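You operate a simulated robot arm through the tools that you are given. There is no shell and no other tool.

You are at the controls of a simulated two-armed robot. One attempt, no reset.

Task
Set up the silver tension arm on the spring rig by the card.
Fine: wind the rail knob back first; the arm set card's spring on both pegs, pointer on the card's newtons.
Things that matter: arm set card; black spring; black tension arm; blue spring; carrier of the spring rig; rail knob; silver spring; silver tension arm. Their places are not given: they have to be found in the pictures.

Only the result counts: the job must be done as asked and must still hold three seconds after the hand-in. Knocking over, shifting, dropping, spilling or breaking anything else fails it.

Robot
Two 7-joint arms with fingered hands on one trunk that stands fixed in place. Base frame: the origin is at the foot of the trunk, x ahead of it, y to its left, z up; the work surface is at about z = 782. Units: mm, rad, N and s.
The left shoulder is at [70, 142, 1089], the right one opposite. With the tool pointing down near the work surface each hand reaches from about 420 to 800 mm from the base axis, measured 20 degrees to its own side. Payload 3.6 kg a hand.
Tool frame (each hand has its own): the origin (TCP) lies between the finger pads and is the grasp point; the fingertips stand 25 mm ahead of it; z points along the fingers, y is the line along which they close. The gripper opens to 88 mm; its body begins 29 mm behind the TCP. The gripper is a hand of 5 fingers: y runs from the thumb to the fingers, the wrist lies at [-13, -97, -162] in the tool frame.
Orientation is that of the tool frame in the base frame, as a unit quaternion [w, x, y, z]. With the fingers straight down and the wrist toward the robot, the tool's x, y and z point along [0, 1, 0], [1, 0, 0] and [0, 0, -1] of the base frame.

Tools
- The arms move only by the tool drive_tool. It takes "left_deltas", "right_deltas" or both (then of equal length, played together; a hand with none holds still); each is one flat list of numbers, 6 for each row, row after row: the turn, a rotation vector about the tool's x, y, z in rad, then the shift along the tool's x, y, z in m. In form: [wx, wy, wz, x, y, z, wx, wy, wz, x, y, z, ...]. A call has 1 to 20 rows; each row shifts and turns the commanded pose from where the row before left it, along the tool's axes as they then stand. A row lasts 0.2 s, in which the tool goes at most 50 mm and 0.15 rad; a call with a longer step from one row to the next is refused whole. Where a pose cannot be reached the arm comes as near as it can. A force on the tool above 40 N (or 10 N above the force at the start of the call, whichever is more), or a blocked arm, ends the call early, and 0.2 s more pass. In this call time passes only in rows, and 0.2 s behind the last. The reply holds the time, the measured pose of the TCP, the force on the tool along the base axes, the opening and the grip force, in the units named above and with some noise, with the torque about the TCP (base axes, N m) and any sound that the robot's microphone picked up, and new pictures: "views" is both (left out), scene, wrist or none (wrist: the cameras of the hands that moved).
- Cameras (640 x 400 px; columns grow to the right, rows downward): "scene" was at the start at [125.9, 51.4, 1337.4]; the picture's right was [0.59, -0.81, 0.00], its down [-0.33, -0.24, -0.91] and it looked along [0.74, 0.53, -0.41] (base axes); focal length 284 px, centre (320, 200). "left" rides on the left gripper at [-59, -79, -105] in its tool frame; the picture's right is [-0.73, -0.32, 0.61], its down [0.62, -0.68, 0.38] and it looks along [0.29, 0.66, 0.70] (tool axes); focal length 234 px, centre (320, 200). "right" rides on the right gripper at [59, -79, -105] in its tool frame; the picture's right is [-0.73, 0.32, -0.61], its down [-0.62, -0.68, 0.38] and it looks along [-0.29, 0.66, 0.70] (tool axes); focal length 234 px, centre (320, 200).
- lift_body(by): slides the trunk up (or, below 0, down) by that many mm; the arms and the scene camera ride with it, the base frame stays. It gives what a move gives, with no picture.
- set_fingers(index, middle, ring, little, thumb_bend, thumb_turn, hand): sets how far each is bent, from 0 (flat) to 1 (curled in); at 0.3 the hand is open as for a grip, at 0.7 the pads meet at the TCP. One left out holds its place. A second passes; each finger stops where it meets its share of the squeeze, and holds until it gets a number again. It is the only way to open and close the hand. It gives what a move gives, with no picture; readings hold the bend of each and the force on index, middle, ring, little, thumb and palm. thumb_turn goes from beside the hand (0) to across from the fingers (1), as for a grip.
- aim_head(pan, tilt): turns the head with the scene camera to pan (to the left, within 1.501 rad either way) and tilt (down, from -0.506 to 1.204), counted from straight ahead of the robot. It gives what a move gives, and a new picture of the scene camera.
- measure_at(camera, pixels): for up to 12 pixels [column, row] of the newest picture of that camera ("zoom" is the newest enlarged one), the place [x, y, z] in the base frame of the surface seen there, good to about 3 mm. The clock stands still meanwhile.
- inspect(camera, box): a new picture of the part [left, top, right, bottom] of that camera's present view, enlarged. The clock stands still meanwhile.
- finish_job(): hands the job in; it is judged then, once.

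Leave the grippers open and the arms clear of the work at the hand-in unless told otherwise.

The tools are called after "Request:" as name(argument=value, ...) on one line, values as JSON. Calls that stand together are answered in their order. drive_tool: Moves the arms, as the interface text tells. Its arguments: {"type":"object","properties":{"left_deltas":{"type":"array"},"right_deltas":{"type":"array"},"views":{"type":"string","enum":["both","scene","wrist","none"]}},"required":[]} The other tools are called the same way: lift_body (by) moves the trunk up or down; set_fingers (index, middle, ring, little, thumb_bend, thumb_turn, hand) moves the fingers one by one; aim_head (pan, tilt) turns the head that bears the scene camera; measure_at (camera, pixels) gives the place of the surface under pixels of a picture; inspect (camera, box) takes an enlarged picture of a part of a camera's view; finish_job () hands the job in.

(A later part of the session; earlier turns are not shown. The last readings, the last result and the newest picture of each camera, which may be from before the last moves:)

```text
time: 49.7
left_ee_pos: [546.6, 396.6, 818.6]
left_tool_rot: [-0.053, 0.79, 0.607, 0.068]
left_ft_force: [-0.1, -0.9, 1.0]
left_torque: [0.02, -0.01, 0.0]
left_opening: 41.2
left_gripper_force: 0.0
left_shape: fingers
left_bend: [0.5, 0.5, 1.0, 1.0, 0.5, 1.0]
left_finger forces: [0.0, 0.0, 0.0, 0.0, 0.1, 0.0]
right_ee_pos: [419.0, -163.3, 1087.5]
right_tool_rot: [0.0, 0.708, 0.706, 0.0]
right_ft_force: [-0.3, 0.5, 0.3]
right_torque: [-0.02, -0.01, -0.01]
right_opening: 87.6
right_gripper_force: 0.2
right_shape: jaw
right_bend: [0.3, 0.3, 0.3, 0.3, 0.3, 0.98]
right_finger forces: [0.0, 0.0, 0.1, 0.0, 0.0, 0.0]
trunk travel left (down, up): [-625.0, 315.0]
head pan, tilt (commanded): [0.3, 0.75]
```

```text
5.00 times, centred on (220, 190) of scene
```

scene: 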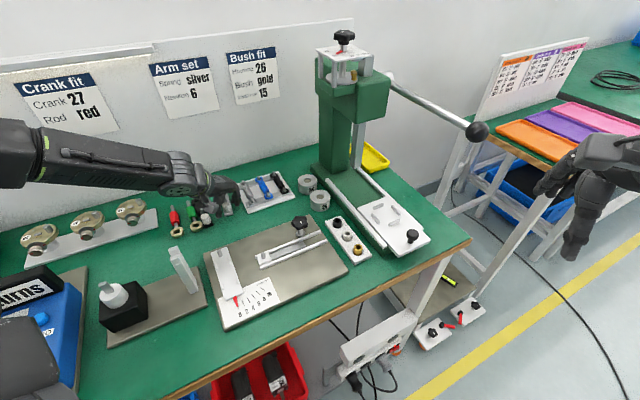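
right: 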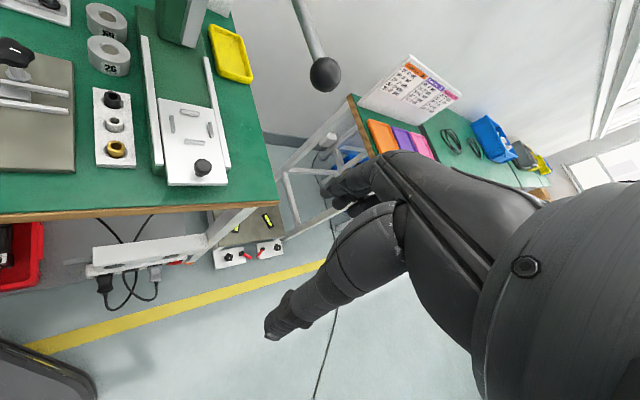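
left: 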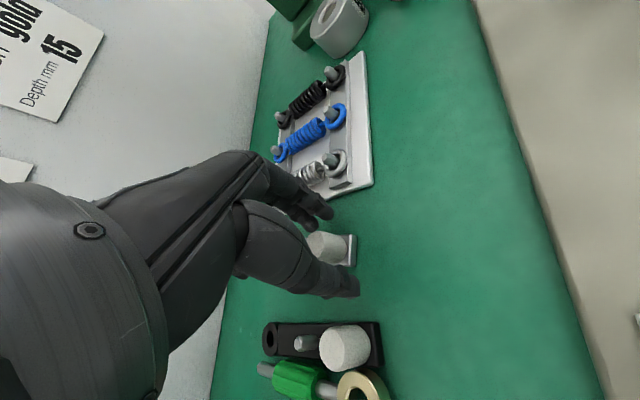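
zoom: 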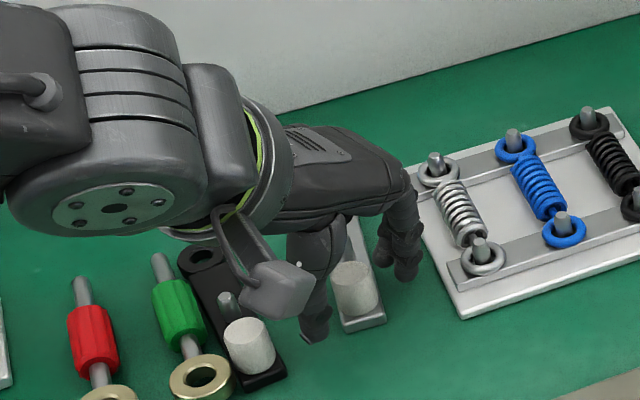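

Thumb and fingers straddle the grip. I close gently again to 0.7.

Request:
set_fingers(hand="left", index=0.7, middle=0.7, thumb_bend=0.71)

Request:
drive_tool(left_deltas=[0, 0, 0, 0.0007, 0, -0.004, 0, 0, 0, 0.0011, 0, -0.006, 0, 0, 0, 0.0018, 0, -0.01, 0, 0, 0, 0.0035, 0, -0.02], views="both")

Request:
inspect(camera="scene", box=[170, 150, 270, 230])

Request:
inspect(camera="left", box=[220, 190, 380, 330])

```text
time: 50.7
left_ee_pos: [546.7, 395.4, 818.6]
left_tool_rot: [-0.054, 0.79, 0.607, 0.068]
left_ft_force: [-0.2, -0.9, -0.3]
left_torque: [0.0, 0.02, 0.02]
left_opening: 9.3
left_gripper_force: 5.5
left_shape: fingers
left_bend: [0.66, 0.65, 1.0, 1.0, 0.64, 1.0]
left_finger forces: [1.6, 3.5, 0.0, 0.1, 5.3, 0.0]
right_ee_pos: [419.1, -163.8, 1088.8]
right_tool_rot: [0.0, 0.707, 0.707, 0.0]
right_ft_force: [0.0, -0.5, 0.5]
right_torque: [-0.03, 0.0, -0.01]
right_opening: 87.7
right_gripper_force: 0.0
right_shape: jaw
right_bend: [0.3, 0.3, 0.3, 0.3, 0.3, 0.98]
right_finger forces: [0.0, 0.0, 0.0, 0.1, 0.1, 0.0]
trunk travel left (down, up): [-625.0, 315.0]
head pan, tilt (commanded): [0.3, 0.75]
```

```text
time: 51.7
left_ee_pos: [546.8, 397.2, 859.8]
left_tool_rot: [-0.054, 0.789, 0.608, 0.069]
left_ft_force: [0.6, -0.4, -0.7]
left_torque: [-0.05, 0.07, 0.02]
left_opening: 8.9
left_gripper_force: 5.4
left_shape: fingers
left_bend: [0.66, 0.65, 1.0, 1.0, 0.64, 1.0]
left_finger forces: [1.9, 3.4, 0.1, 0.0, 5.2, 0.0]
right_ee_pos: [419.5, -164.5, 1087.9]
right_tool_rot: [0.001, 0.707, 0.707, 0.0]
right_ft_force: [-0.8, -0.3, 0.2]
right_torque: [0.02, 0.0, 0.03]
right_opening: 87.7
right_gripper_force: 0.1
right_shape: jaw
right_bend: [0.3, 0.3, 0.3, 0.3, 0.3, 0.98]
right_finger forces: [0.0, 0.0, 0.0, 0.1, 0.0, 0.1]
trunk travel left (down, up): [-625.0, 315.0]
head pan, tilt (commanded): [0.3, 0.75]
```

scene: 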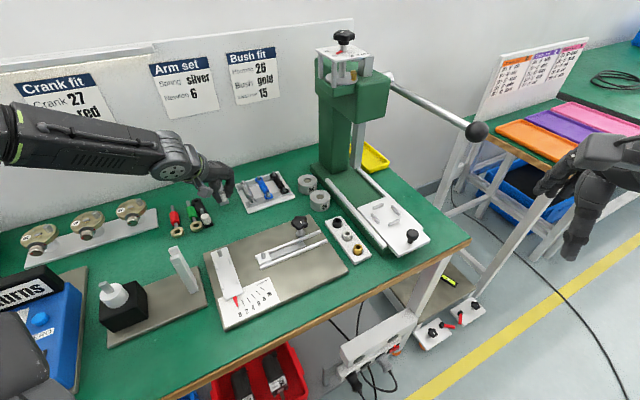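
left: 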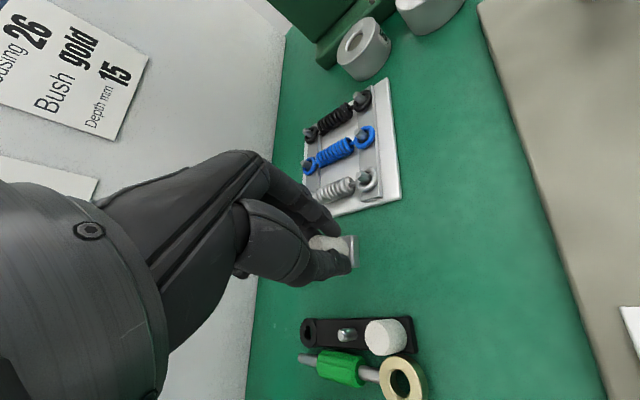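

```text
5.00 times, centred on (220, 190) of scene
```

zoom: 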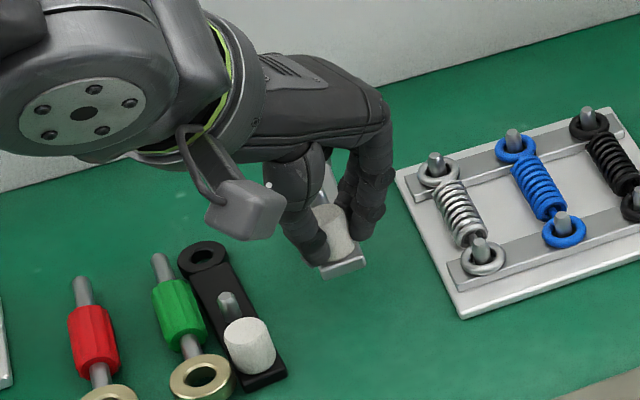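

```text
2.86 times, centred on (300, 260) of left
```

zoom: 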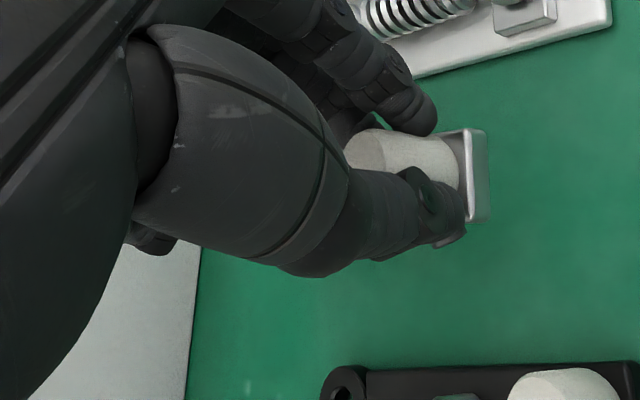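

The arm is lifted again. I measure what is visible of it in the scene zoom: its near end and the piece seen between the fingers.

Request:
inspect(camera="scene", box=[200, 165, 260, 210])

Request:
measure_at(camera="zoom", pixels=[[335, 235], [350, 200], [300, 300], [290, 345], [400, 320], [345, 130], [340, 100], [350, 330]])

```text
8.89 times, centred on (230, 188) of scene
```

zoom: 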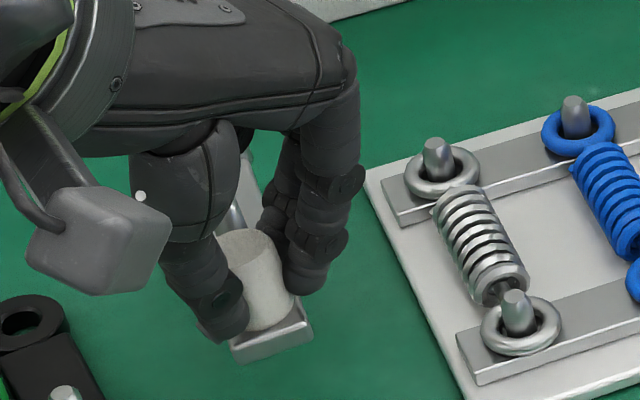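

```text
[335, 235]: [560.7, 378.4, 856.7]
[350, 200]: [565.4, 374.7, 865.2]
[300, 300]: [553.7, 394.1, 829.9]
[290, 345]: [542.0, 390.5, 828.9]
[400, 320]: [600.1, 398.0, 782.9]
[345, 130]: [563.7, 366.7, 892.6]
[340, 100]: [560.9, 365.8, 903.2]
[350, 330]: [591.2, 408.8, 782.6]
```

Request:
measure_at(camera="zoom", pixels=[[236, 345], [306, 320], [236, 358], [308, 334], [248, 245], [238, 205], [245, 180], [270, 300], [262, 335], [228, 225]])

```text
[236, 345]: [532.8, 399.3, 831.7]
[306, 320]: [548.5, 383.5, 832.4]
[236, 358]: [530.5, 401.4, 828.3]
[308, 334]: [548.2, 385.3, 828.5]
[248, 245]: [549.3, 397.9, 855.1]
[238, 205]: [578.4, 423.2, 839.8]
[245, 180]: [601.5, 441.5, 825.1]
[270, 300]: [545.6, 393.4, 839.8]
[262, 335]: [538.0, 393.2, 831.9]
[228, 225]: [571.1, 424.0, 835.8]
```

The arm's axis is near 41° and it droops a few degrees at the ring, good for slipping onto the peg. For a clear side view of the plate peg I'll use the right wrist camera. First I raise the trunk 100 mm (needed for the placing reach).

Request:
lift_body(by=100)

Request:
drive_tool(right_deltas=[0, 0, -0.148, 0, 0, 0, 0, 0, -0.148, 0, 0, 0, 0, 0, -0.148, 0, 0, 0, 0, 0, -0.148, 0, 0, 0, 0, 0, -0.148, 0, 0, 0, 0, 0, -0.148, 0, 0, 0, 0, 0, -0.148, 0, 0, 0, 0, 0, -0.148, 0, 0, 0, 0, 0, -0.148, 0, 0, 0, 0, 0, -0.148, 0, 0, 0, 0, 0, -0.148, 0, 0, 0, 0, 0, -0.148, 0, 0, 0, 0, 0, -0.144, 0, 0, 0], views="both")

```text
time: 53.0
left_ee_pos: [546.1, 396.6, 959.0]
left_tool_rot: [-0.053, 0.79, 0.607, 0.068]
left_ft_force: [0.1, 0.3, -0.1]
left_torque: [-0.07, 0.04, 0.02]
left_opening: 8.8
left_gripper_force: 5.2
left_shape: fingers
left_bend: [0.66, 0.65, 1.0, 1.0, 0.64, 1.0]
left_finger forces: [1.9, 3.2, 0.0, 0.0, 5.1, 0.0]
right_ee_pos: [418.8, -163.9, 1187.8]
right_tool_rot: [0.0, 0.707, 0.707, 0.0]
right_ft_force: [-0.5, 0.1, -0.7]
right_torque: [0.02, 0.0, -0.04]
right_opening: 87.8
right_gripper_force: 0.1
right_shape: jaw
right_bend: [0.3, 0.3, 0.3, 0.3, 0.3, 0.98]
right_finger forces: [0.0, 0.0, 0.1, 0.1, 0.1, 0.1]
trunk travel left (down, up): [-725.0, 215.0]
head pan, tilt (commanded): [0.3, 0.75]
```

```text
time: 55.9
left_ee_pos: [545.6, 397.1, 958.4]
left_tool_rot: [-0.053, 0.79, 0.608, 0.068]
left_ft_force: [-0.2, 0.8, -0.5]
left_torque: [-0.02, 0.03, 0.01]
left_opening: 9.2
left_gripper_force: 5.2
left_shape: fingers
left_bend: [0.66, 0.65, 1.0, 1.0, 0.65, 1.0]
left_finger forces: [2.0, 3.4, 0.0, 0.1, 5.2, 0.0]
right_ee_pos: [217.1, 3.8, 1179.3]
right_tool_rot: [0.001, -0.174, 0.985, -0.001]
right_ft_force: [-0.5, 0.5, 0.1]
right_torque: [-0.02, 0.0, 0.0]
right_opening: 87.9
right_gripper_force: 0.0
right_shape: jaw
right_bend: [0.3, 0.3, 0.3, 0.3, 0.3, 0.98]
right_finger forces: [0.0, 0.0, 0.1, 0.0, 0.0, 0.0]
right hand out of reach, approached as far as the arm can: row 7, 8, 9, 10, 11, 12, 13
trunk travel left (down, up): [-725.0, 215.0]
head pan, tilt (commanded): [0.3, 0.75]
```

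scene: 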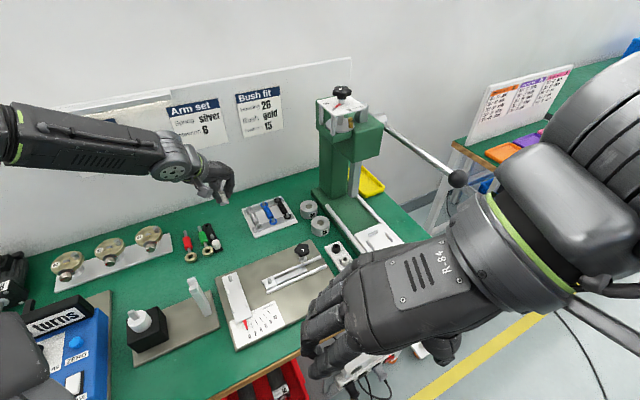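
right: 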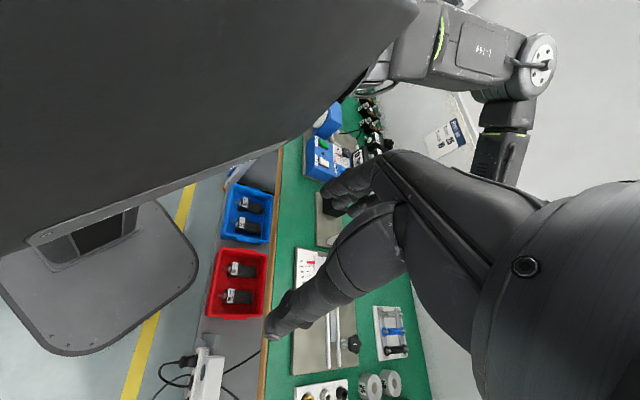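

The right hand turned to yaw 110° but was drawn in to (217,4,1179). I now move it out to about (425,142,990) as a side-view camera.

Request:
drive_tool(right_deltas=[0, 0, 0, -0.0304, 0.0073, 0.0236, 0, 0, 0, -0.0304, 0.0073, 0.0236, 0, 0, 0, -0.0304, 0.0073, 0.0236, 0, 0, 0, -0.0304, 0.0073, 0.0236, 0, 0, 0, -0.0304, 0.0073, 0.0236, 0, 0, 0, -0.0304, 0.0073, 0.0236, 0, 0, 0, -0.0304, 0.0073, 0.0236, 0, 0, 0, -0.0304, 0.0073, 0.0236], views="both")

```text
time: 57.6
left_ee_pos: [546.5, 396.7, 957.9]
left_tool_rot: [-0.054, 0.79, 0.607, 0.069]
left_ft_force: [0.5, -0.2, 0.0]
left_torque: [0.01, 0.03, -0.03]
left_opening: 8.9
left_gripper_force: 5.3
left_shape: fingers
left_bend: [0.66, 0.65, 1.0, 1.0, 0.65, 1.0]
left_finger forces: [1.9, 3.5, 0.0, 0.1, 5.2, 0.1]
right_ee_pos: [230.7, 65.4, 1120.6]
right_tool_rot: [0.001, -0.172, 0.985, -0.001]
right_ft_force: [0.8, 0.2, -1.0]
right_torque: [0.0, 0.0, -0.03]
right_opening: 87.6
right_gripper_force: 0.0
right_shape: jaw
right_bend: [0.3, 0.3, 0.3, 0.3, 0.3, 0.98]
right_finger forces: [0.0, 0.0, 0.0, 0.1, 0.1, 0.0]
right hand out of reach, approached as far as the arm can: row 1, 2, 3, 4, 5, 6, 7, 8
trunk travel left (down, up): [-725.0, 215.0]
head pan, tilt (commanded): [0.3, 0.75]
```

scene: 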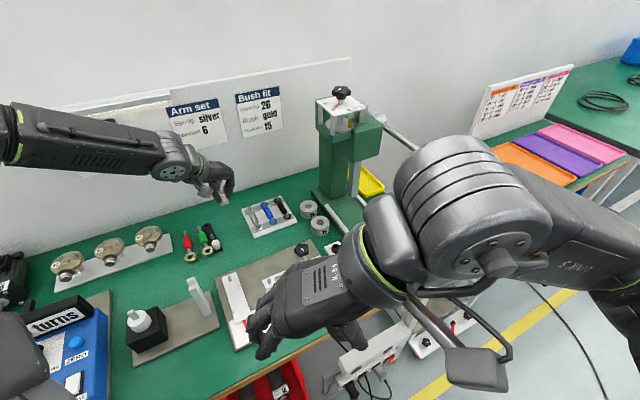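
right: 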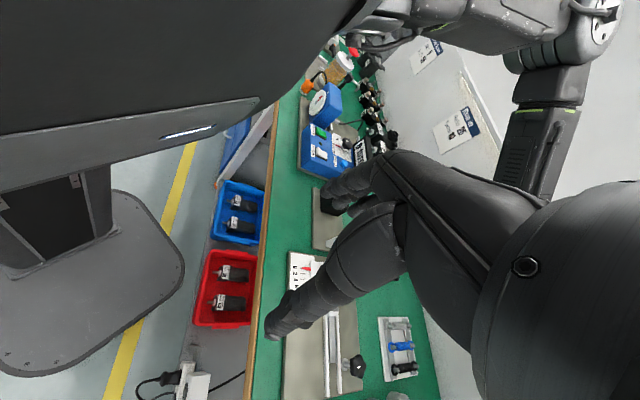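

Yaw 110° is beyond the right arm's limit here. I'll use yaw 75° with a 37° roll instead, which aims the right wrist camera to the left and down. First I turn back and move outward.

Request:
drive_tool(right_deltas=[0, 0, 0.15, -0.0278, -0.026, 0, 0, 0, 0.15, -0.0314, -0.0214, 0, 0, 0, 0.15, -0.0342, -0.0167, 0, 0, 0, 0.15, -0.0363, -0.0114, 0, 0, 0.13, 0, 0, 0, 0, 0, 0.13, 0, 0, 0, 0, 0, 0.13, 0, 0, 0, 0, 0, 0.13, 0, 0, 0, 0, 0, 0.1235, 0, 0, 0, 0], views="both")

```text
time: 59.6
left_ee_pos: [547.2, 395.7, 959.0]
left_tool_rot: [-0.053, 0.79, 0.607, 0.069]
left_ft_force: [0.0, -0.2, -0.6]
left_torque: [-0.05, 0.01, 0.02]
left_opening: 9.0
left_gripper_force: 5.3
left_shape: fingers
left_bend: [0.67, 0.65, 1.0, 1.0, 0.65, 1.0]
left_finger forces: [1.8, 3.5, 0.0, 0.0, 5.2, 0.0]
right_ee_pos: [371.1, 6.2, 1120.1]
right_tool_rot: [-0.314, 0.118, 0.941, 0.039]
right_ft_force: [0.7, 0.3, -0.8]
right_torque: [-0.04, -0.01, -0.01]
right_opening: 87.7
right_gripper_force: 0.0
right_shape: jaw
right_bend: [0.3, 0.3, 0.3, 0.3, 0.3, 0.98]
right_finger forces: [0.0, 0.0, 0.0, 0.0, 0.1, 0.1]
trunk travel left (down, up): [-725.0, 215.0]
head pan, tilt (commanded): [0.3, 0.75]
```

scene: 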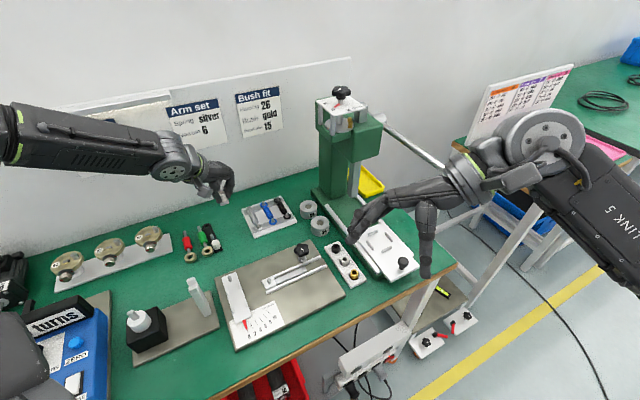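
right: 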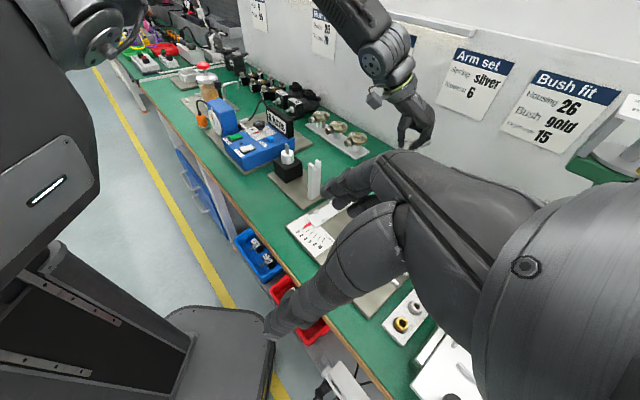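

The right camera now sees the plate and the left hand, but its own fingers block the middle. I curl the right fingers away, then shift the right hand toward (480,125,1010) with a bit less yaw.

Request:
set_fingers(hand="right", index=1.0, middle=1.0, ring=1.0, little=1.0, thumb_turn=0.0, thumb_bend=0.0)

Request:
drive_tool(right_deltas=[0, 0, 0, -0.0255, 0.0246, 0.003, 0, 0, 0, -0.0255, 0.0246, 0.003, 0, 0, 0, -0.0255, 0.0246, 0.003, 0, 0, 0, -0.0255, 0.0246, 0.003, -0.078, 0, 0.104, -0.0255, 0.0246, 0.003, -0.078, 0, 0.104, -0.0255, 0.0246, 0.003], views="both")

```text
time: 60.6
left_ee_pos: [546.1, 396.7, 959.1]
left_tool_rot: [-0.053, 0.79, 0.607, 0.069]
left_ft_force: [0.3, 0.0, 0.4]
left_torque: [-0.02, 0.01, -0.01]
left_opening: 9.0
left_gripper_force: 5.0
left_shape: fingers
left_bend: [0.67, 0.65, 1.0, 1.0, 0.65, 1.0]
left_finger forces: [1.9, 3.5, 0.0, 0.1, 5.2, 0.1]
right_ee_pos: [371.1, 5.9, 1119.4]
right_tool_rot: [-0.314, 0.119, 0.941, 0.039]
right_ft_force: [-0.4, 0.0, -1.1]
right_torque: [-0.03, -0.03, -0.01]
right_opening: 80.8
right_gripper_force: 0.0
right_shape: fingers
right_bend: [1.0, 1.0, 1.0, 1.0, 0.0, 0.0]
right_finger forces: [0.0, 0.0, 0.0, 0.0, 0.1, 0.0]
trunk travel left (down, up): [-725.0, 215.0]
head pan, tilt (commanded): [0.3, 0.75]
```

```text
time: 62.0
left_ee_pos: [547.2, 396.7, 959.2]
left_tool_rot: [-0.054, 0.79, 0.607, 0.069]
left_ft_force: [-0.6, -0.1, -1.1]
left_torque: [-0.04, 0.0, 0.02]
left_opening: 9.2
left_gripper_force: 5.7
left_shape: fingers
left_bend: [0.67, 0.65, 1.0, 1.0, 0.65, 1.0]
left_finger forces: [2.0, 3.4, 0.0, 0.0, 5.2, 0.0]
right_ee_pos: [464.4, 131.7, 1034.3]
right_tool_rot: [-0.307, 0.24, 0.918, 0.079]
right_ft_force: [0.3, 0.5, 0.2]
right_torque: [0.0, 0.01, -0.01]
right_opening: 80.8
right_gripper_force: 0.0
right_shape: fingers
right_bend: [1.0, 1.0, 1.0, 1.0, 0.0, 0.0]
right_finger forces: [0.1, 0.0, 0.1, 0.0, 0.1, 0.1]
right hand out of reach, approached as far as the arm can: row 2, 3, 4
trunk travel left (down, up): [-725.0, 215.0]
head pan, tilt (commanded): [0.3, 0.75]
```

scene: 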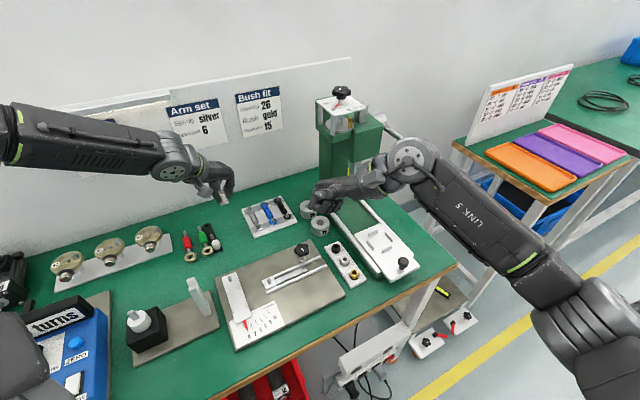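
right: 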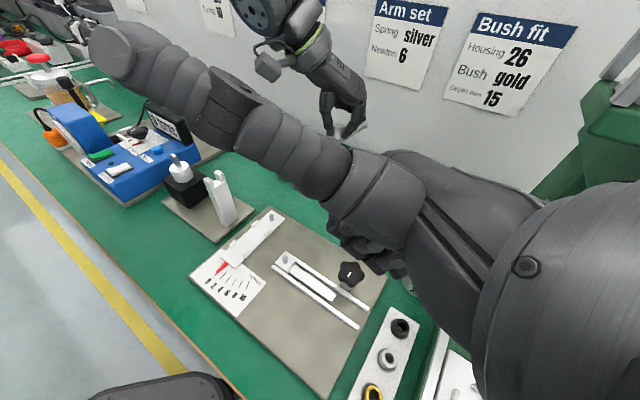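

Now the right camera views the whole rig. Its straight thumb sticks into the view, so I fold it in.

Request:
set_fingers(hand="right", thumb_turn=1.0, thumb_bend=0.9)

Request:
inspect(camera="right", box=[0, 0, 640, 400])

Request:
inspect(camera="right", box=[190, 190, 350, 290])

```text
time: 63.0
left_ee_pos: [546.6, 396.8, 959.8]
left_tool_rot: [-0.053, 0.79, 0.607, 0.068]
left_ft_force: [0.7, -0.2, -0.8]
left_torque: [-0.01, 0.02, -0.01]
left_opening: 9.2
left_gripper_force: 5.2
left_shape: fingers
left_bend: [0.67, 0.65, 1.0, 1.0, 0.65, 1.0]
left_finger forces: [2.0, 3.4, 0.0, 0.1, 5.1, 0.0]
right_ee_pos: [463.5, 129.8, 1034.1]
right_tool_rot: [-0.306, 0.24, 0.918, 0.08]
right_ft_force: [-0.2, 0.4, -0.4]
right_torque: [0.03, 0.01, 0.0]
right_opening: 28.6
right_gripper_force: 0.0
right_shape: fingers
right_bend: [1.0, 1.0, 1.0, 1.0, 0.87, 0.95]
right_finger forces: [0.0, 0.0, 0.0, 0.0, 0.0, 0.0]
trunk travel left (down, up): [-725.0, 215.0]
head pan, tilt (commanded): [0.3, 0.75]
```

```text
1.00 times, centred on (320, 200) of right (not enlarged: the box is as wide or as high as the picture)
```

zoom: 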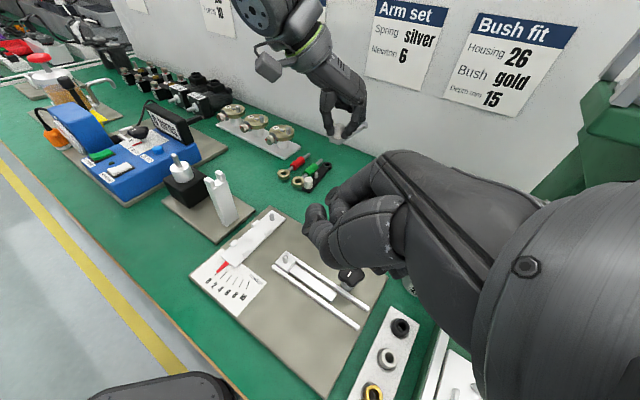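

```text
4.00 times, centred on (270, 240) of right
```

zoom: 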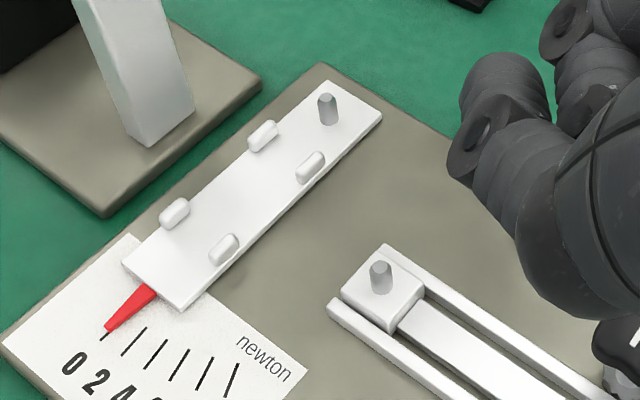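

Excellent side view of the plate peg, tabs, post and carrier peg. Now I bring the left hand with the arm to a waypoint near (440,265,885), staying clear of the post, and turn it 4° counter-clockwise.

Request:
drive_tool(left_deltas=[0, 0, 0, -0.0276, -0.0115, 0.0078, 0, 0, 0, -0.0276, -0.0115, 0.0078, 0, 0, 0, -0.0276, -0.0115, 0.0078, 0, 0, 0, -0.0276, -0.0115, 0.0078, 0, 0, 0, -0.0276, -0.0115, 0.0078, 0, 0, 0, -0.0276, -0.0115, 0.0078, 0, 0, -0.07, 0, 0, 0], views="both")

Request:
inspect(camera="right", box=[190, 130, 390, 255])

```text
time: 64.7
left_ee_pos: [439.4, 264.2, 883.7]
left_tool_rot: [-0.05, 0.768, 0.634, 0.07]
left_ft_force: [0.0, 0.9, -2.4]
left_torque: [-0.01, 0.06, 0.0]
left_opening: 8.9
left_gripper_force: 4.6
left_shape: fingers
left_bend: [0.67, 0.65, 1.0, 1.0, 0.65, 1.0]
left_finger forces: [2.0, 3.2, 0.1, 0.0, 4.9, 0.0]
right_ee_pos: [464.5, 130.2, 1035.2]
right_tool_rot: [-0.306, 0.24, 0.918, 0.08]
right_ft_force: [0.4, -0.8, 0.0]
right_torque: [0.0, 0.02, -0.02]
right_opening: 28.7
right_gripper_force: 0.1
right_shape: fingers
right_bend: [1.0, 1.0, 1.0, 1.0, 0.87, 0.95]
right_finger forces: [0.0, 0.1, 0.0, 0.0, 0.0, 0.0]
trunk travel left (down, up): [-725.0, 215.0]
head pan, tilt (commanded): [0.3, 0.75]
```

scene: 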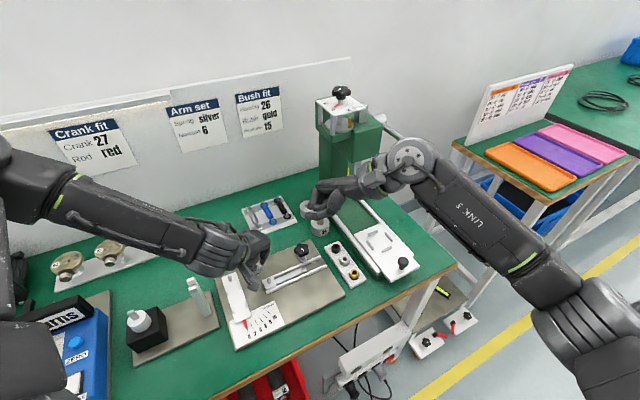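
left: 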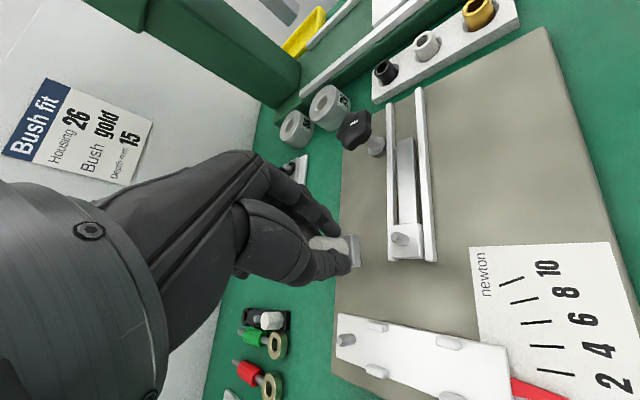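

```text
3.20 times, centred on (290, 192) of right
```

zoom: 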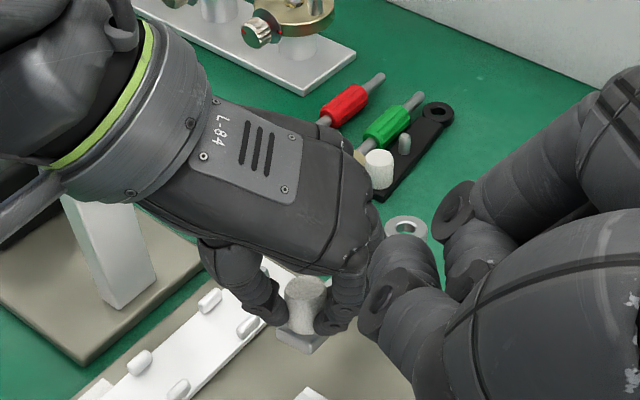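

The ring shows at zoom (405,228) and the arm's end at (300,340). I measure ring rim points and the end to get the arm's exact pose in the hand.

Request:
measure_at(camera="zoom", pixels=[[389, 229], [405, 218], [422, 228], [405, 240], [280, 335], [312, 350], [322, 338], [305, 285], [278, 340], [300, 345]])

Request:
inspect(camera="right", box=[260, 180, 340, 250])

```text
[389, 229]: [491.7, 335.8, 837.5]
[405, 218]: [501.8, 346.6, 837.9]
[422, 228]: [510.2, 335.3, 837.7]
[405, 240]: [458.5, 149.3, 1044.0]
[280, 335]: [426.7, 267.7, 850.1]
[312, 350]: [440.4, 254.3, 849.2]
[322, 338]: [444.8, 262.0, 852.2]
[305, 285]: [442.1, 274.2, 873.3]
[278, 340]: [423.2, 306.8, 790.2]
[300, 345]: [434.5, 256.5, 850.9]
```

```text
5.71 times, centred on (300, 215) of right
```

zoom: 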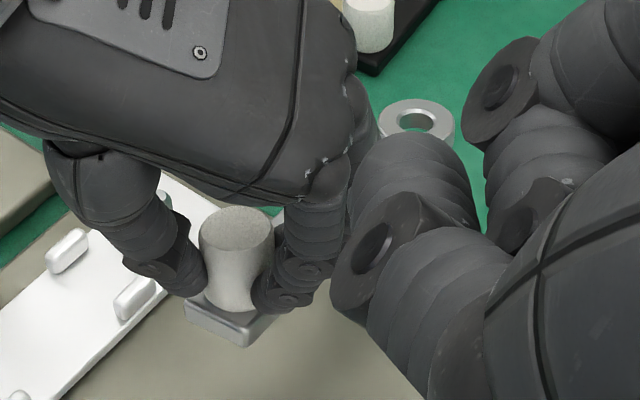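

From these, the ring centre is near (501,334) relative to TCP (439.4,264.2), arm axis about 47°, plate peg at (417.5,336.5). I turn 2° back clockwise and move 75 mm toward the plate, then look again.

Request:
drive_tool(left_deltas=[0, 0, 0.0117, -0.0049, -0.0245, 0.0002, 0, 0, 0.0117, -0.0049, -0.0245, 0.0002, 0, 0, 0.0117, -0.0049, -0.0245, 0.0002], views="both")

Request:
inspect(camera="right", box=[190, 150, 350, 250])

Request:
inspect(camera="right", box=[240, 180, 320, 240])

```text
time: 65.5
left_ee_pos: [364.8, 266.3, 881.8]
left_tool_rot: [-0.051, 0.779, 0.621, 0.069]
left_ft_force: [0.1, 0.5, -1.9]
left_torque: [-0.01, 0.01, 0.0]
left_opening: 8.9
left_gripper_force: 5.0
left_shape: fingers
left_bend: [0.67, 0.65, 1.0, 1.0, 0.65, 1.0]
left_finger forces: [1.9, 3.4, 0.0, 0.0, 5.0, 0.0]
right_ee_pos: [463.9, 130.2, 1035.2]
right_tool_rot: [-0.305, 0.24, 0.918, 0.079]
right_ft_force: [0.1, -0.2, -0.3]
right_torque: [-0.03, 0.03, 0.01]
right_opening: 28.5
right_gripper_force: 0.0
right_shape: fingers
right_bend: [1.0, 1.0, 1.0, 1.0, 0.87, 0.95]
right_finger forces: [0.0, 0.0, 0.0, 0.0, 0.0, 0.0]
trunk travel left (down, up): [-725.0, 215.0]
head pan, tilt (commanded): [0.3, 0.75]
```

scene: 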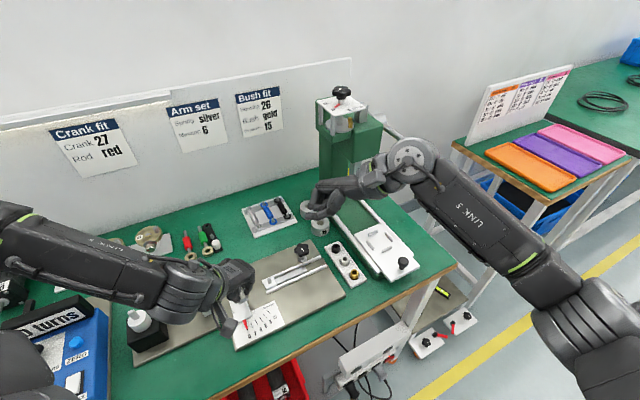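
left: 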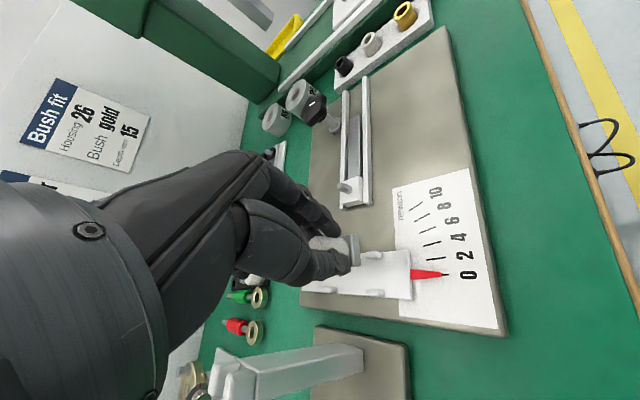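

```text
4.00 times, centred on (270, 200) of right
```

zoom: 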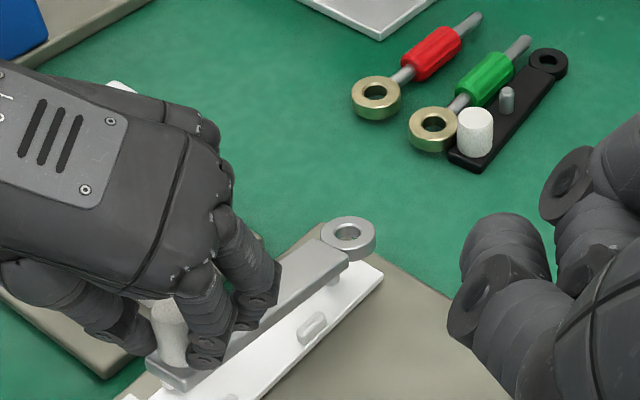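

```text
6.67 times, centred on (280, 210) of right
```

zoom: 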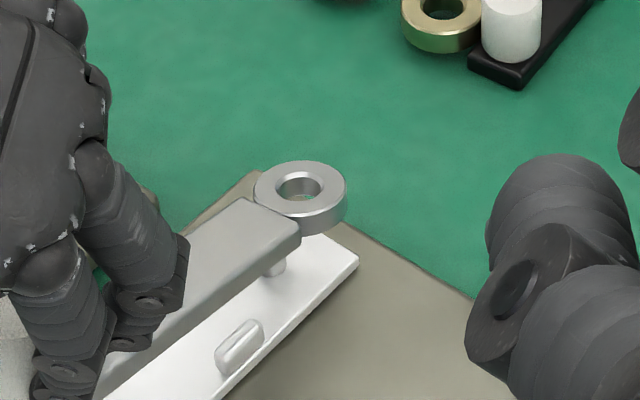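

The ring's centre works out at (428.6,335,836) and the peg at (417.1,336.6): I shift by −11.5 mm in x and +1.6 mm in y at this height and check the overlap.

Request:
drive_tool(left_deltas=[0, 0, 0, -0.0005, -0.0058, -0.0001, 0, 0, 0, -0.0005, -0.0058, -0.0001], views="none")

Request:
inspect(camera="right", box=[240, 180, 320, 240])

Request:
inspect(camera="right", box=[190, 170, 310, 270])

```text
time: 66.0
left_ee_pos: [351.9, 267.5, 880.7]
left_tool_rot: [-0.053, 0.779, 0.62, 0.069]
left_ft_force: [0.0, -0.5, -0.7]
left_torque: [0.01, -0.01, 0.0]
left_opening: 8.6
left_gripper_force: 5.0
left_shape: fingers
left_bend: [0.67, 0.65, 1.0, 1.0, 0.65, 1.0]
left_finger forces: [1.9, 3.3, 0.1, 0.0, 5.0, 0.1]
right_ee_pos: [464.1, 131.1, 1036.3]
right_tool_rot: [-0.306, 0.24, 0.918, 0.08]
right_ft_force: [0.4, 0.0, 0.8]
right_torque: [-0.02, -0.01, 0.0]
right_opening: 28.7
right_gripper_force: 0.1
right_shape: fingers
right_bend: [1.0, 1.0, 1.0, 1.0, 0.87, 0.95]
right_finger forces: [0.0, 0.0, 0.0, 0.0, 0.1, 0.1]
trunk travel left (down, up): [-725.0, 215.0]
head pan, tilt (commanded): [0.3, 0.75]
```

```text
6.67 times, centred on (280, 210) of right
```

zoom: 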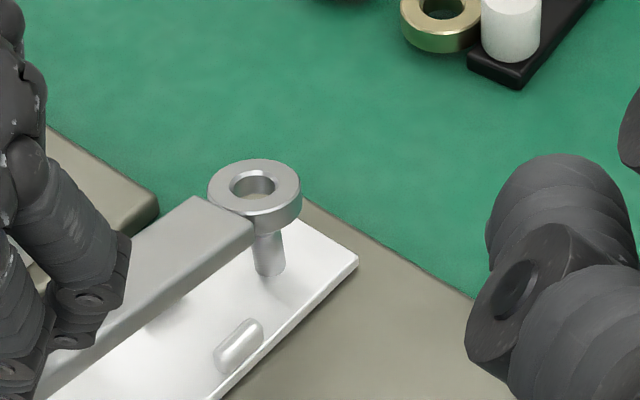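

```text
4.00 times, centred on (250, 220) of right
```

zoom: 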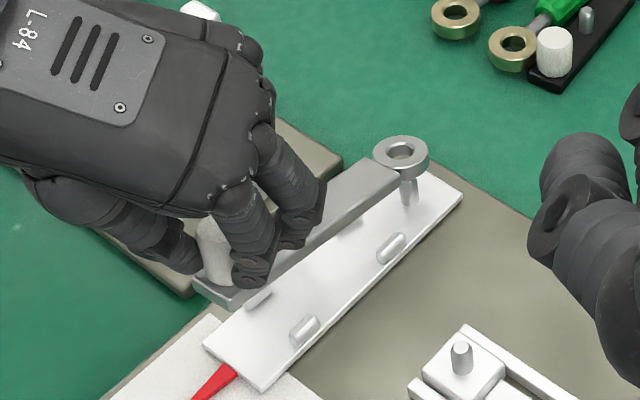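

The ring now sits right over the peg (ring (416.6,338.4), peg (417.4,338)) and the arm is parallel to the plate. I lower 13 mm to start the ring over the peg.

Request:
drive_tool(left_deltas=[0, 0, 0, -0.0007, 0, 0.0039, 0, 0, 0, -0.0007, 0, 0.0039, 0, 0, 0, -0.0008, 0, 0.005], views="none")

Request:
inspect(camera="right", box=[240, 180, 320, 240])

Request:
inspect(camera="right", box=[190, 170, 310, 270])

```text
time: 66.8
left_ee_pos: [352.9, 266.2, 867.7]
left_tool_rot: [-0.053, 0.78, 0.62, 0.069]
left_ft_force: [-0.6, 1.3, -0.7]
left_torque: [-0.02, 0.02, -0.04]
left_opening: 8.6
left_gripper_force: 5.3
left_shape: fingers
left_bend: [0.67, 0.65, 1.0, 1.0, 0.65, 1.0]
left_finger forces: [1.9, 3.5, 0.1, 0.0, 5.0, 0.1]
right_ee_pos: [464.4, 129.2, 1035.0]
right_tool_rot: [-0.306, 0.24, 0.918, 0.08]
right_ft_force: [-0.7, -0.4, -0.5]
right_torque: [-0.01, 0.01, 0.0]
right_opening: 28.6
right_gripper_force: 0.1
right_shape: fingers
right_bend: [1.0, 1.0, 1.0, 1.0, 0.87, 0.95]
right_finger forces: [0.0, 0.1, 0.0, 0.0, 0.0, 0.0]
trunk travel left (down, up): [-725.0, 215.0]
head pan, tilt (commanded): [0.3, 0.75]
```

```text
6.67 times, centred on (280, 210) of right
```

zoom: 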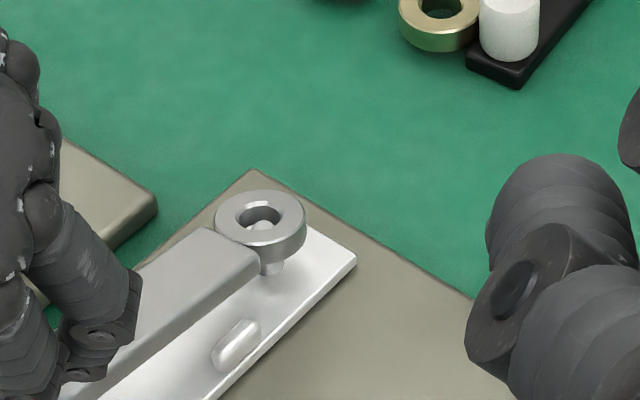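

```text
4.00 times, centred on (250, 220) of right
```

zoom: 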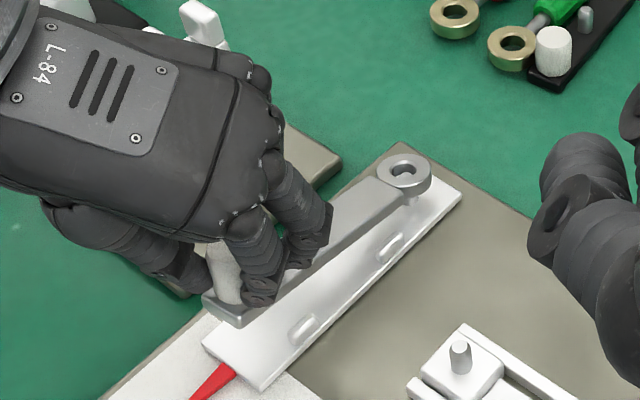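

The peg tip shows inside the ring's hole. I keep lowering, 12 mm more in small steps.

Request:
drive_tool(left_deltas=[0, 0, 0, -0.0005, 0, 0.003, 0, 0, 0, -0.0005, 0, 0.003, 0, 0, 0, -0.0005, 0, 0.003, 0, 0, 0, -0.0005, 0, 0.003], views="none")

Request:
inspect(camera="right", box=[240, 180, 320, 240])

Request:
inspect(camera="right", box=[190, 170, 310, 270])

```text
time: 67.8
left_ee_pos: [353.2, 267.3, 856.4]
left_tool_rot: [-0.053, 0.779, 0.621, 0.069]
left_ft_force: [0.6, 0.3, -1.6]
left_torque: [-0.01, 0.03, 0.02]
left_opening: 8.6
left_gripper_force: 5.0
left_shape: fingers
left_bend: [0.67, 0.65, 1.0, 1.0, 0.65, 1.0]
left_finger forces: [1.8, 3.4, 0.1, 0.0, 4.9, 0.0]
right_ee_pos: [463.7, 130.7, 1034.7]
right_tool_rot: [-0.307, 0.24, 0.918, 0.08]
right_ft_force: [-0.1, 0.2, -0.1]
right_torque: [0.02, 0.01, -0.04]
right_opening: 28.5
right_gripper_force: 0.1
right_shape: fingers
right_bend: [1.0, 1.0, 1.0, 1.0, 0.87, 0.95]
right_finger forces: [0.0, 0.0, 0.0, 0.0, 0.0, 0.0]
trunk travel left (down, up): [-725.0, 215.0]
head pan, tilt (commanded): [0.3, 0.75]
```

```text
6.67 times, centred on (280, 210) of right
```

zoom: 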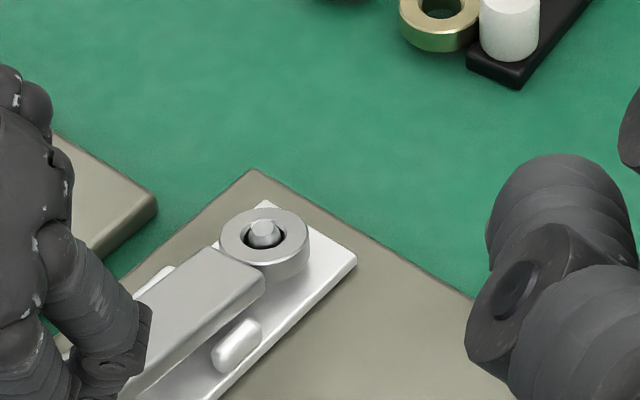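

```text
4.00 times, centred on (250, 220) of right
```

zoom: 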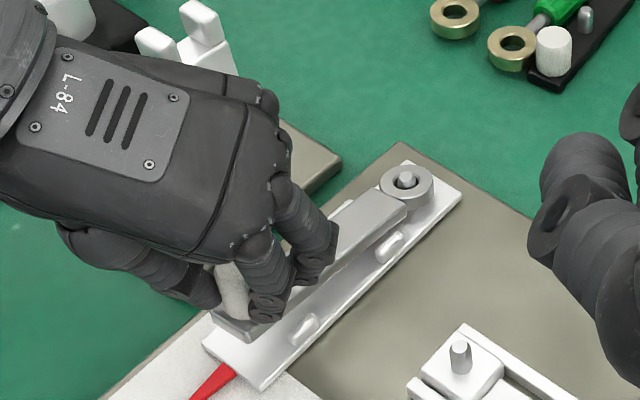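

The peg is through the ring. I continue down in 3 mm steps so that the near end settles between the tabs (target TCP about 838).

Request:
drive_tool(left_deltas=[0, 0, 0, -0.0005, 0, 0.003, 0, 0, 0, -0.0005, 0, 0.003, 0, 0, 0, -0.0005, 0, 0.003], views="none")

Request:
inspect(camera="right", box=[190, 190, 310, 270])

```text
time: 68.7
left_ee_pos: [353.5, 266.8, 847.2]
left_tool_rot: [-0.053, 0.78, 0.62, 0.07]
left_ft_force: [-0.7, -1.1, -0.9]
left_torque: [0.0, 0.01, 0.0]
left_opening: 8.8
left_gripper_force: 5.4
left_shape: fingers
left_bend: [0.67, 0.65, 1.0, 1.0, 0.65, 1.0]
left_finger forces: [1.8, 3.6, 0.1, 0.1, 5.4, 0.0]
right_ee_pos: [463.1, 130.0, 1035.3]
right_tool_rot: [-0.305, 0.24, 0.918, 0.08]
right_ft_force: [-0.2, -0.7, 0.5]
right_torque: [0.01, 0.02, 0.0]
right_opening: 28.2
right_gripper_force: 0.3
right_shape: fingers
right_bend: [1.0, 1.0, 1.0, 1.0, 0.87, 0.95]
right_finger forces: [0.0, 0.1, 0.0, 0.1, 0.0, 0.0]
trunk travel left (down, up): [-725.0, 215.0]
head pan, tilt (commanded): [0.3, 0.75]
```

```text
5.00 times, centred on (250, 230) of right
```

zoom: 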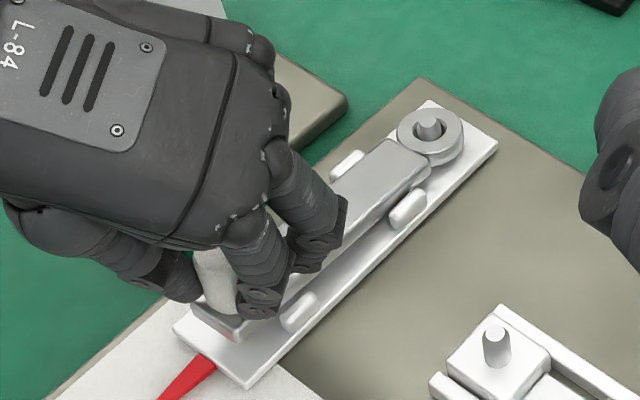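

The arm is well lined up between the tabs. I lower the last 9 mm.

Request:
drive_tool(left_deltas=[0, 0, 0, -0.0005, 0, 0.003, 0, 0, 0, -0.0005, 0, 0.003, 0, 0, 0, -0.0004, 0, 0.0025], views="none")

Request:
inspect(camera="right", box=[190, 190, 310, 270])

```text
time: 69.5
left_ee_pos: [353.7, 267.2, 838.7]
left_tool_rot: [-0.053, 0.779, 0.621, 0.071]
left_ft_force: [-0.9, -1.5, 8.8]
left_torque: [0.04, 0.04, -0.01]
left_opening: 8.4
left_gripper_force: 7.0
left_shape: fingers
left_bend: [0.68, 0.66, 1.0, 1.0, 0.65, 1.0]
left_finger forces: [2.3, 4.2, 0.0, 0.0, 7.1, 0.1]
right_ee_pos: [462.9, 127.3, 1035.8]
right_tool_rot: [-0.307, 0.239, 0.918, 0.081]
right_ft_force: [-0.3, -0.6, -0.4]
right_torque: [-0.05, 0.02, 0.04]
right_opening: 28.7
right_gripper_force: 0.1
right_shape: fingers
right_bend: [1.0, 1.0, 1.0, 1.0, 0.87, 0.95]
right_finger forces: [0.0, 0.1, 0.1, 0.0, 0.1, 0.0]
trunk travel left (down, up): [-725.0, 215.0]
head pan, tilt (commanded): [0.3, 0.75]
```

```text
5.00 times, centred on (250, 230) of right
```

zoom: 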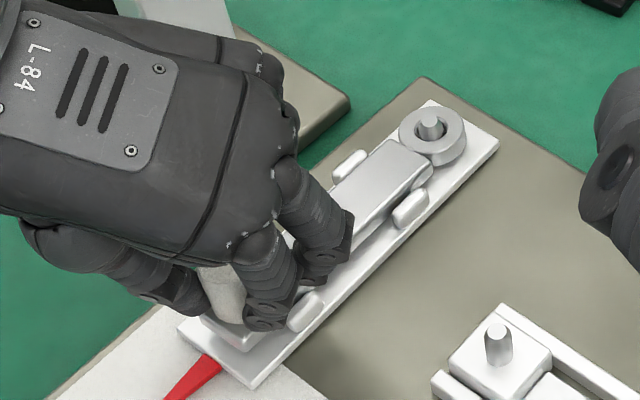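

Contact: 8.8 N upward, so the arm is on the plate. I open the fingers a little (0.52) and look whether it lies flat between the tabs.

Request:
set_fingers(hand="left", index=0.54, middle=0.54, thumb_bend=0.54)

Request:
inspect(camera="right", box=[190, 190, 310, 270])

Request:
inspect(camera="left", box=[220, 180, 480, 340])

```text
time: 70.5
left_ee_pos: [353.7, 266.9, 836.7]
left_tool_rot: [-0.052, 0.779, 0.621, 0.07]
left_ft_force: [-0.8, -0.9, -0.7]
left_torque: [0.0, -0.01, -0.03]
left_opening: 32.3
left_gripper_force: 0.0
left_shape: fingers
left_bend: [0.54, 0.54, 1.0, 1.0, 0.54, 1.0]
left_finger forces: [0.1, 0.0, 0.1, 0.0, 0.0, 0.0]
right_ee_pos: [462.8, 130.5, 1034.9]
right_tool_rot: [-0.306, 0.24, 0.918, 0.08]
right_ft_force: [-0.4, 0.3, 0.1]
right_torque: [0.02, 0.04, 0.01]
right_opening: 28.8
right_gripper_force: 0.3
right_shape: fingers
right_bend: [1.0, 1.0, 1.0, 1.0, 0.87, 0.95]
right_finger forces: [0.0, 0.1, 0.0, 0.0, 0.1, 0.1]
trunk travel left (down, up): [-725.0, 215.0]
head pan, tilt (commanded): [0.3, 0.75]
```

```text
5.00 times, centred on (250, 230) of right
```

zoom: 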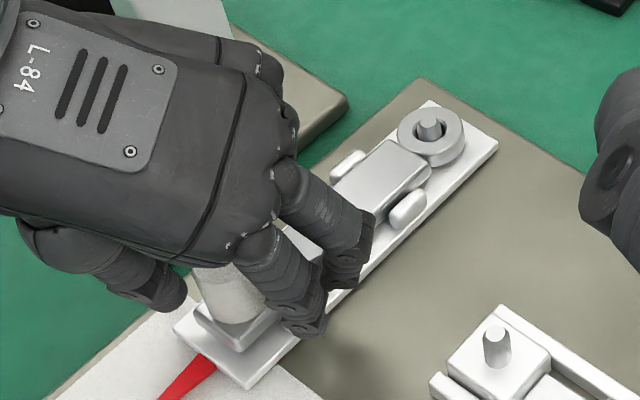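

```text
2.46 times, centred on (350, 260) of left
```

zoom: 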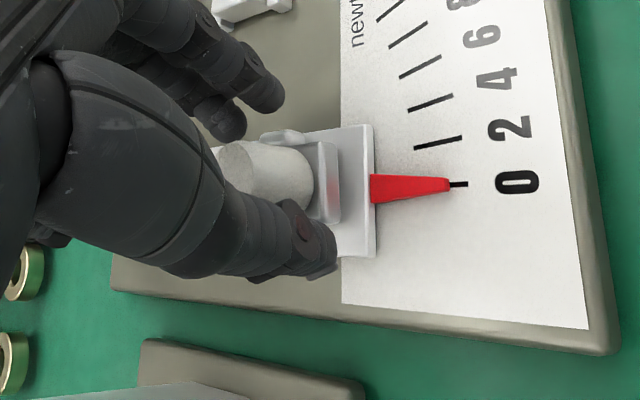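

The arm lies on the plate. I lift the open hand straight up about 40 mm, then away toward +x.

Request:
drive_tool(left_deltas=[0, 0, 0, 0.0009, 0, -0.005, 0, 0, 0, 0.0014, 0, -0.008, 0, 0, 0, 0.0021, 0, -0.012, 0, 0, 0, 0.0021, 0, -0.012, 0, 0, 0, 0.005, 0.03, -0.003, 0, 0, 0, 0.009, 0.04, -0.015, 0, 0, 0, 0.009, 0.04, -0.015, 0, 0, 0, 0.009, 0.03, -0.02], views="both")

Request:
inspect(camera="right", box=[190, 190, 310, 270])

```text
time: 72.2
left_ee_pos: [495.5, 255.7, 933.7]
left_tool_rot: [-0.053, 0.78, 0.619, 0.069]
left_ft_force: [-0.4, -0.2, 0.6]
left_torque: [0.01, -0.02, 0.02]
left_opening: 32.2
left_gripper_force: 0.1
left_shape: fingers
left_bend: [0.54, 0.54, 1.0, 1.0, 0.54, 1.0]
left_finger forces: [0.1, 0.0, 0.0, 0.0, 0.0, 0.0]
right_ee_pos: [464.8, 130.9, 1035.4]
right_tool_rot: [-0.306, 0.24, 0.918, 0.08]
right_ft_force: [0.0, -0.2, 0.0]
right_torque: [0.04, 0.01, 0.01]
right_opening: 28.7
right_gripper_force: 0.1
right_shape: fingers
right_bend: [1.0, 1.0, 1.0, 1.0, 0.87, 0.95]
right_finger forces: [0.1, 0.0, 0.1, 0.0, 0.0, 0.1]
trunk travel left (down, up): [-725.0, 215.0]
head pan, tilt (commanded): [0.3, 0.75]
```

scene: 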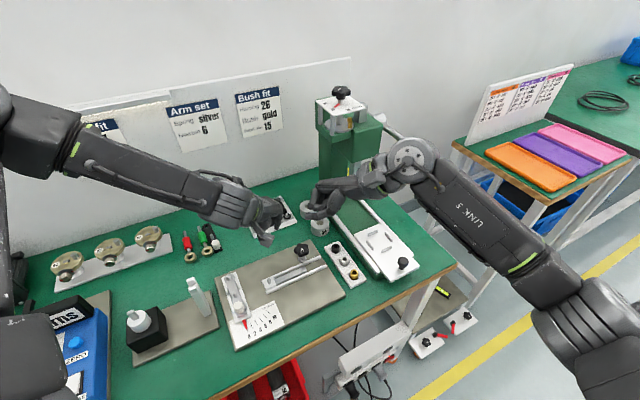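
left: 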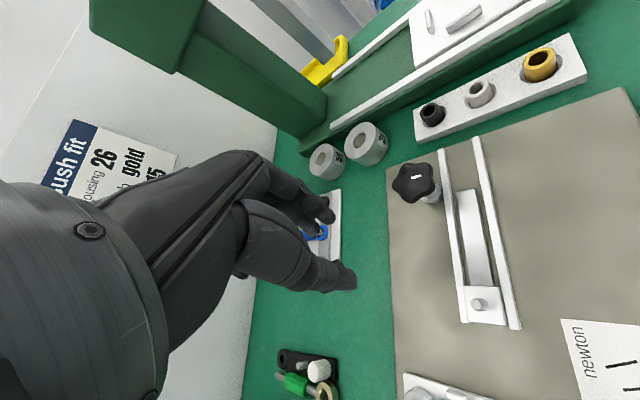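

```text
5.00 times, centred on (250, 230) of right
```

zoom: 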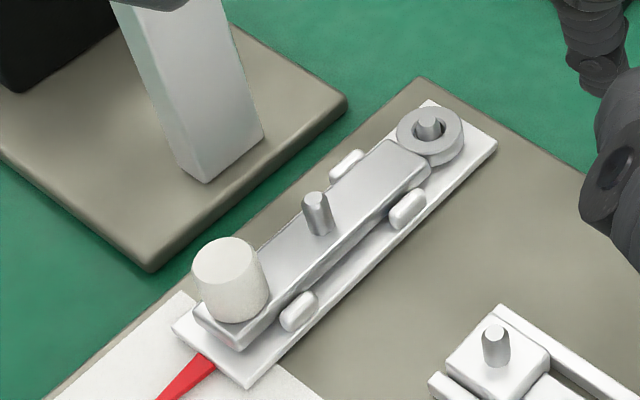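

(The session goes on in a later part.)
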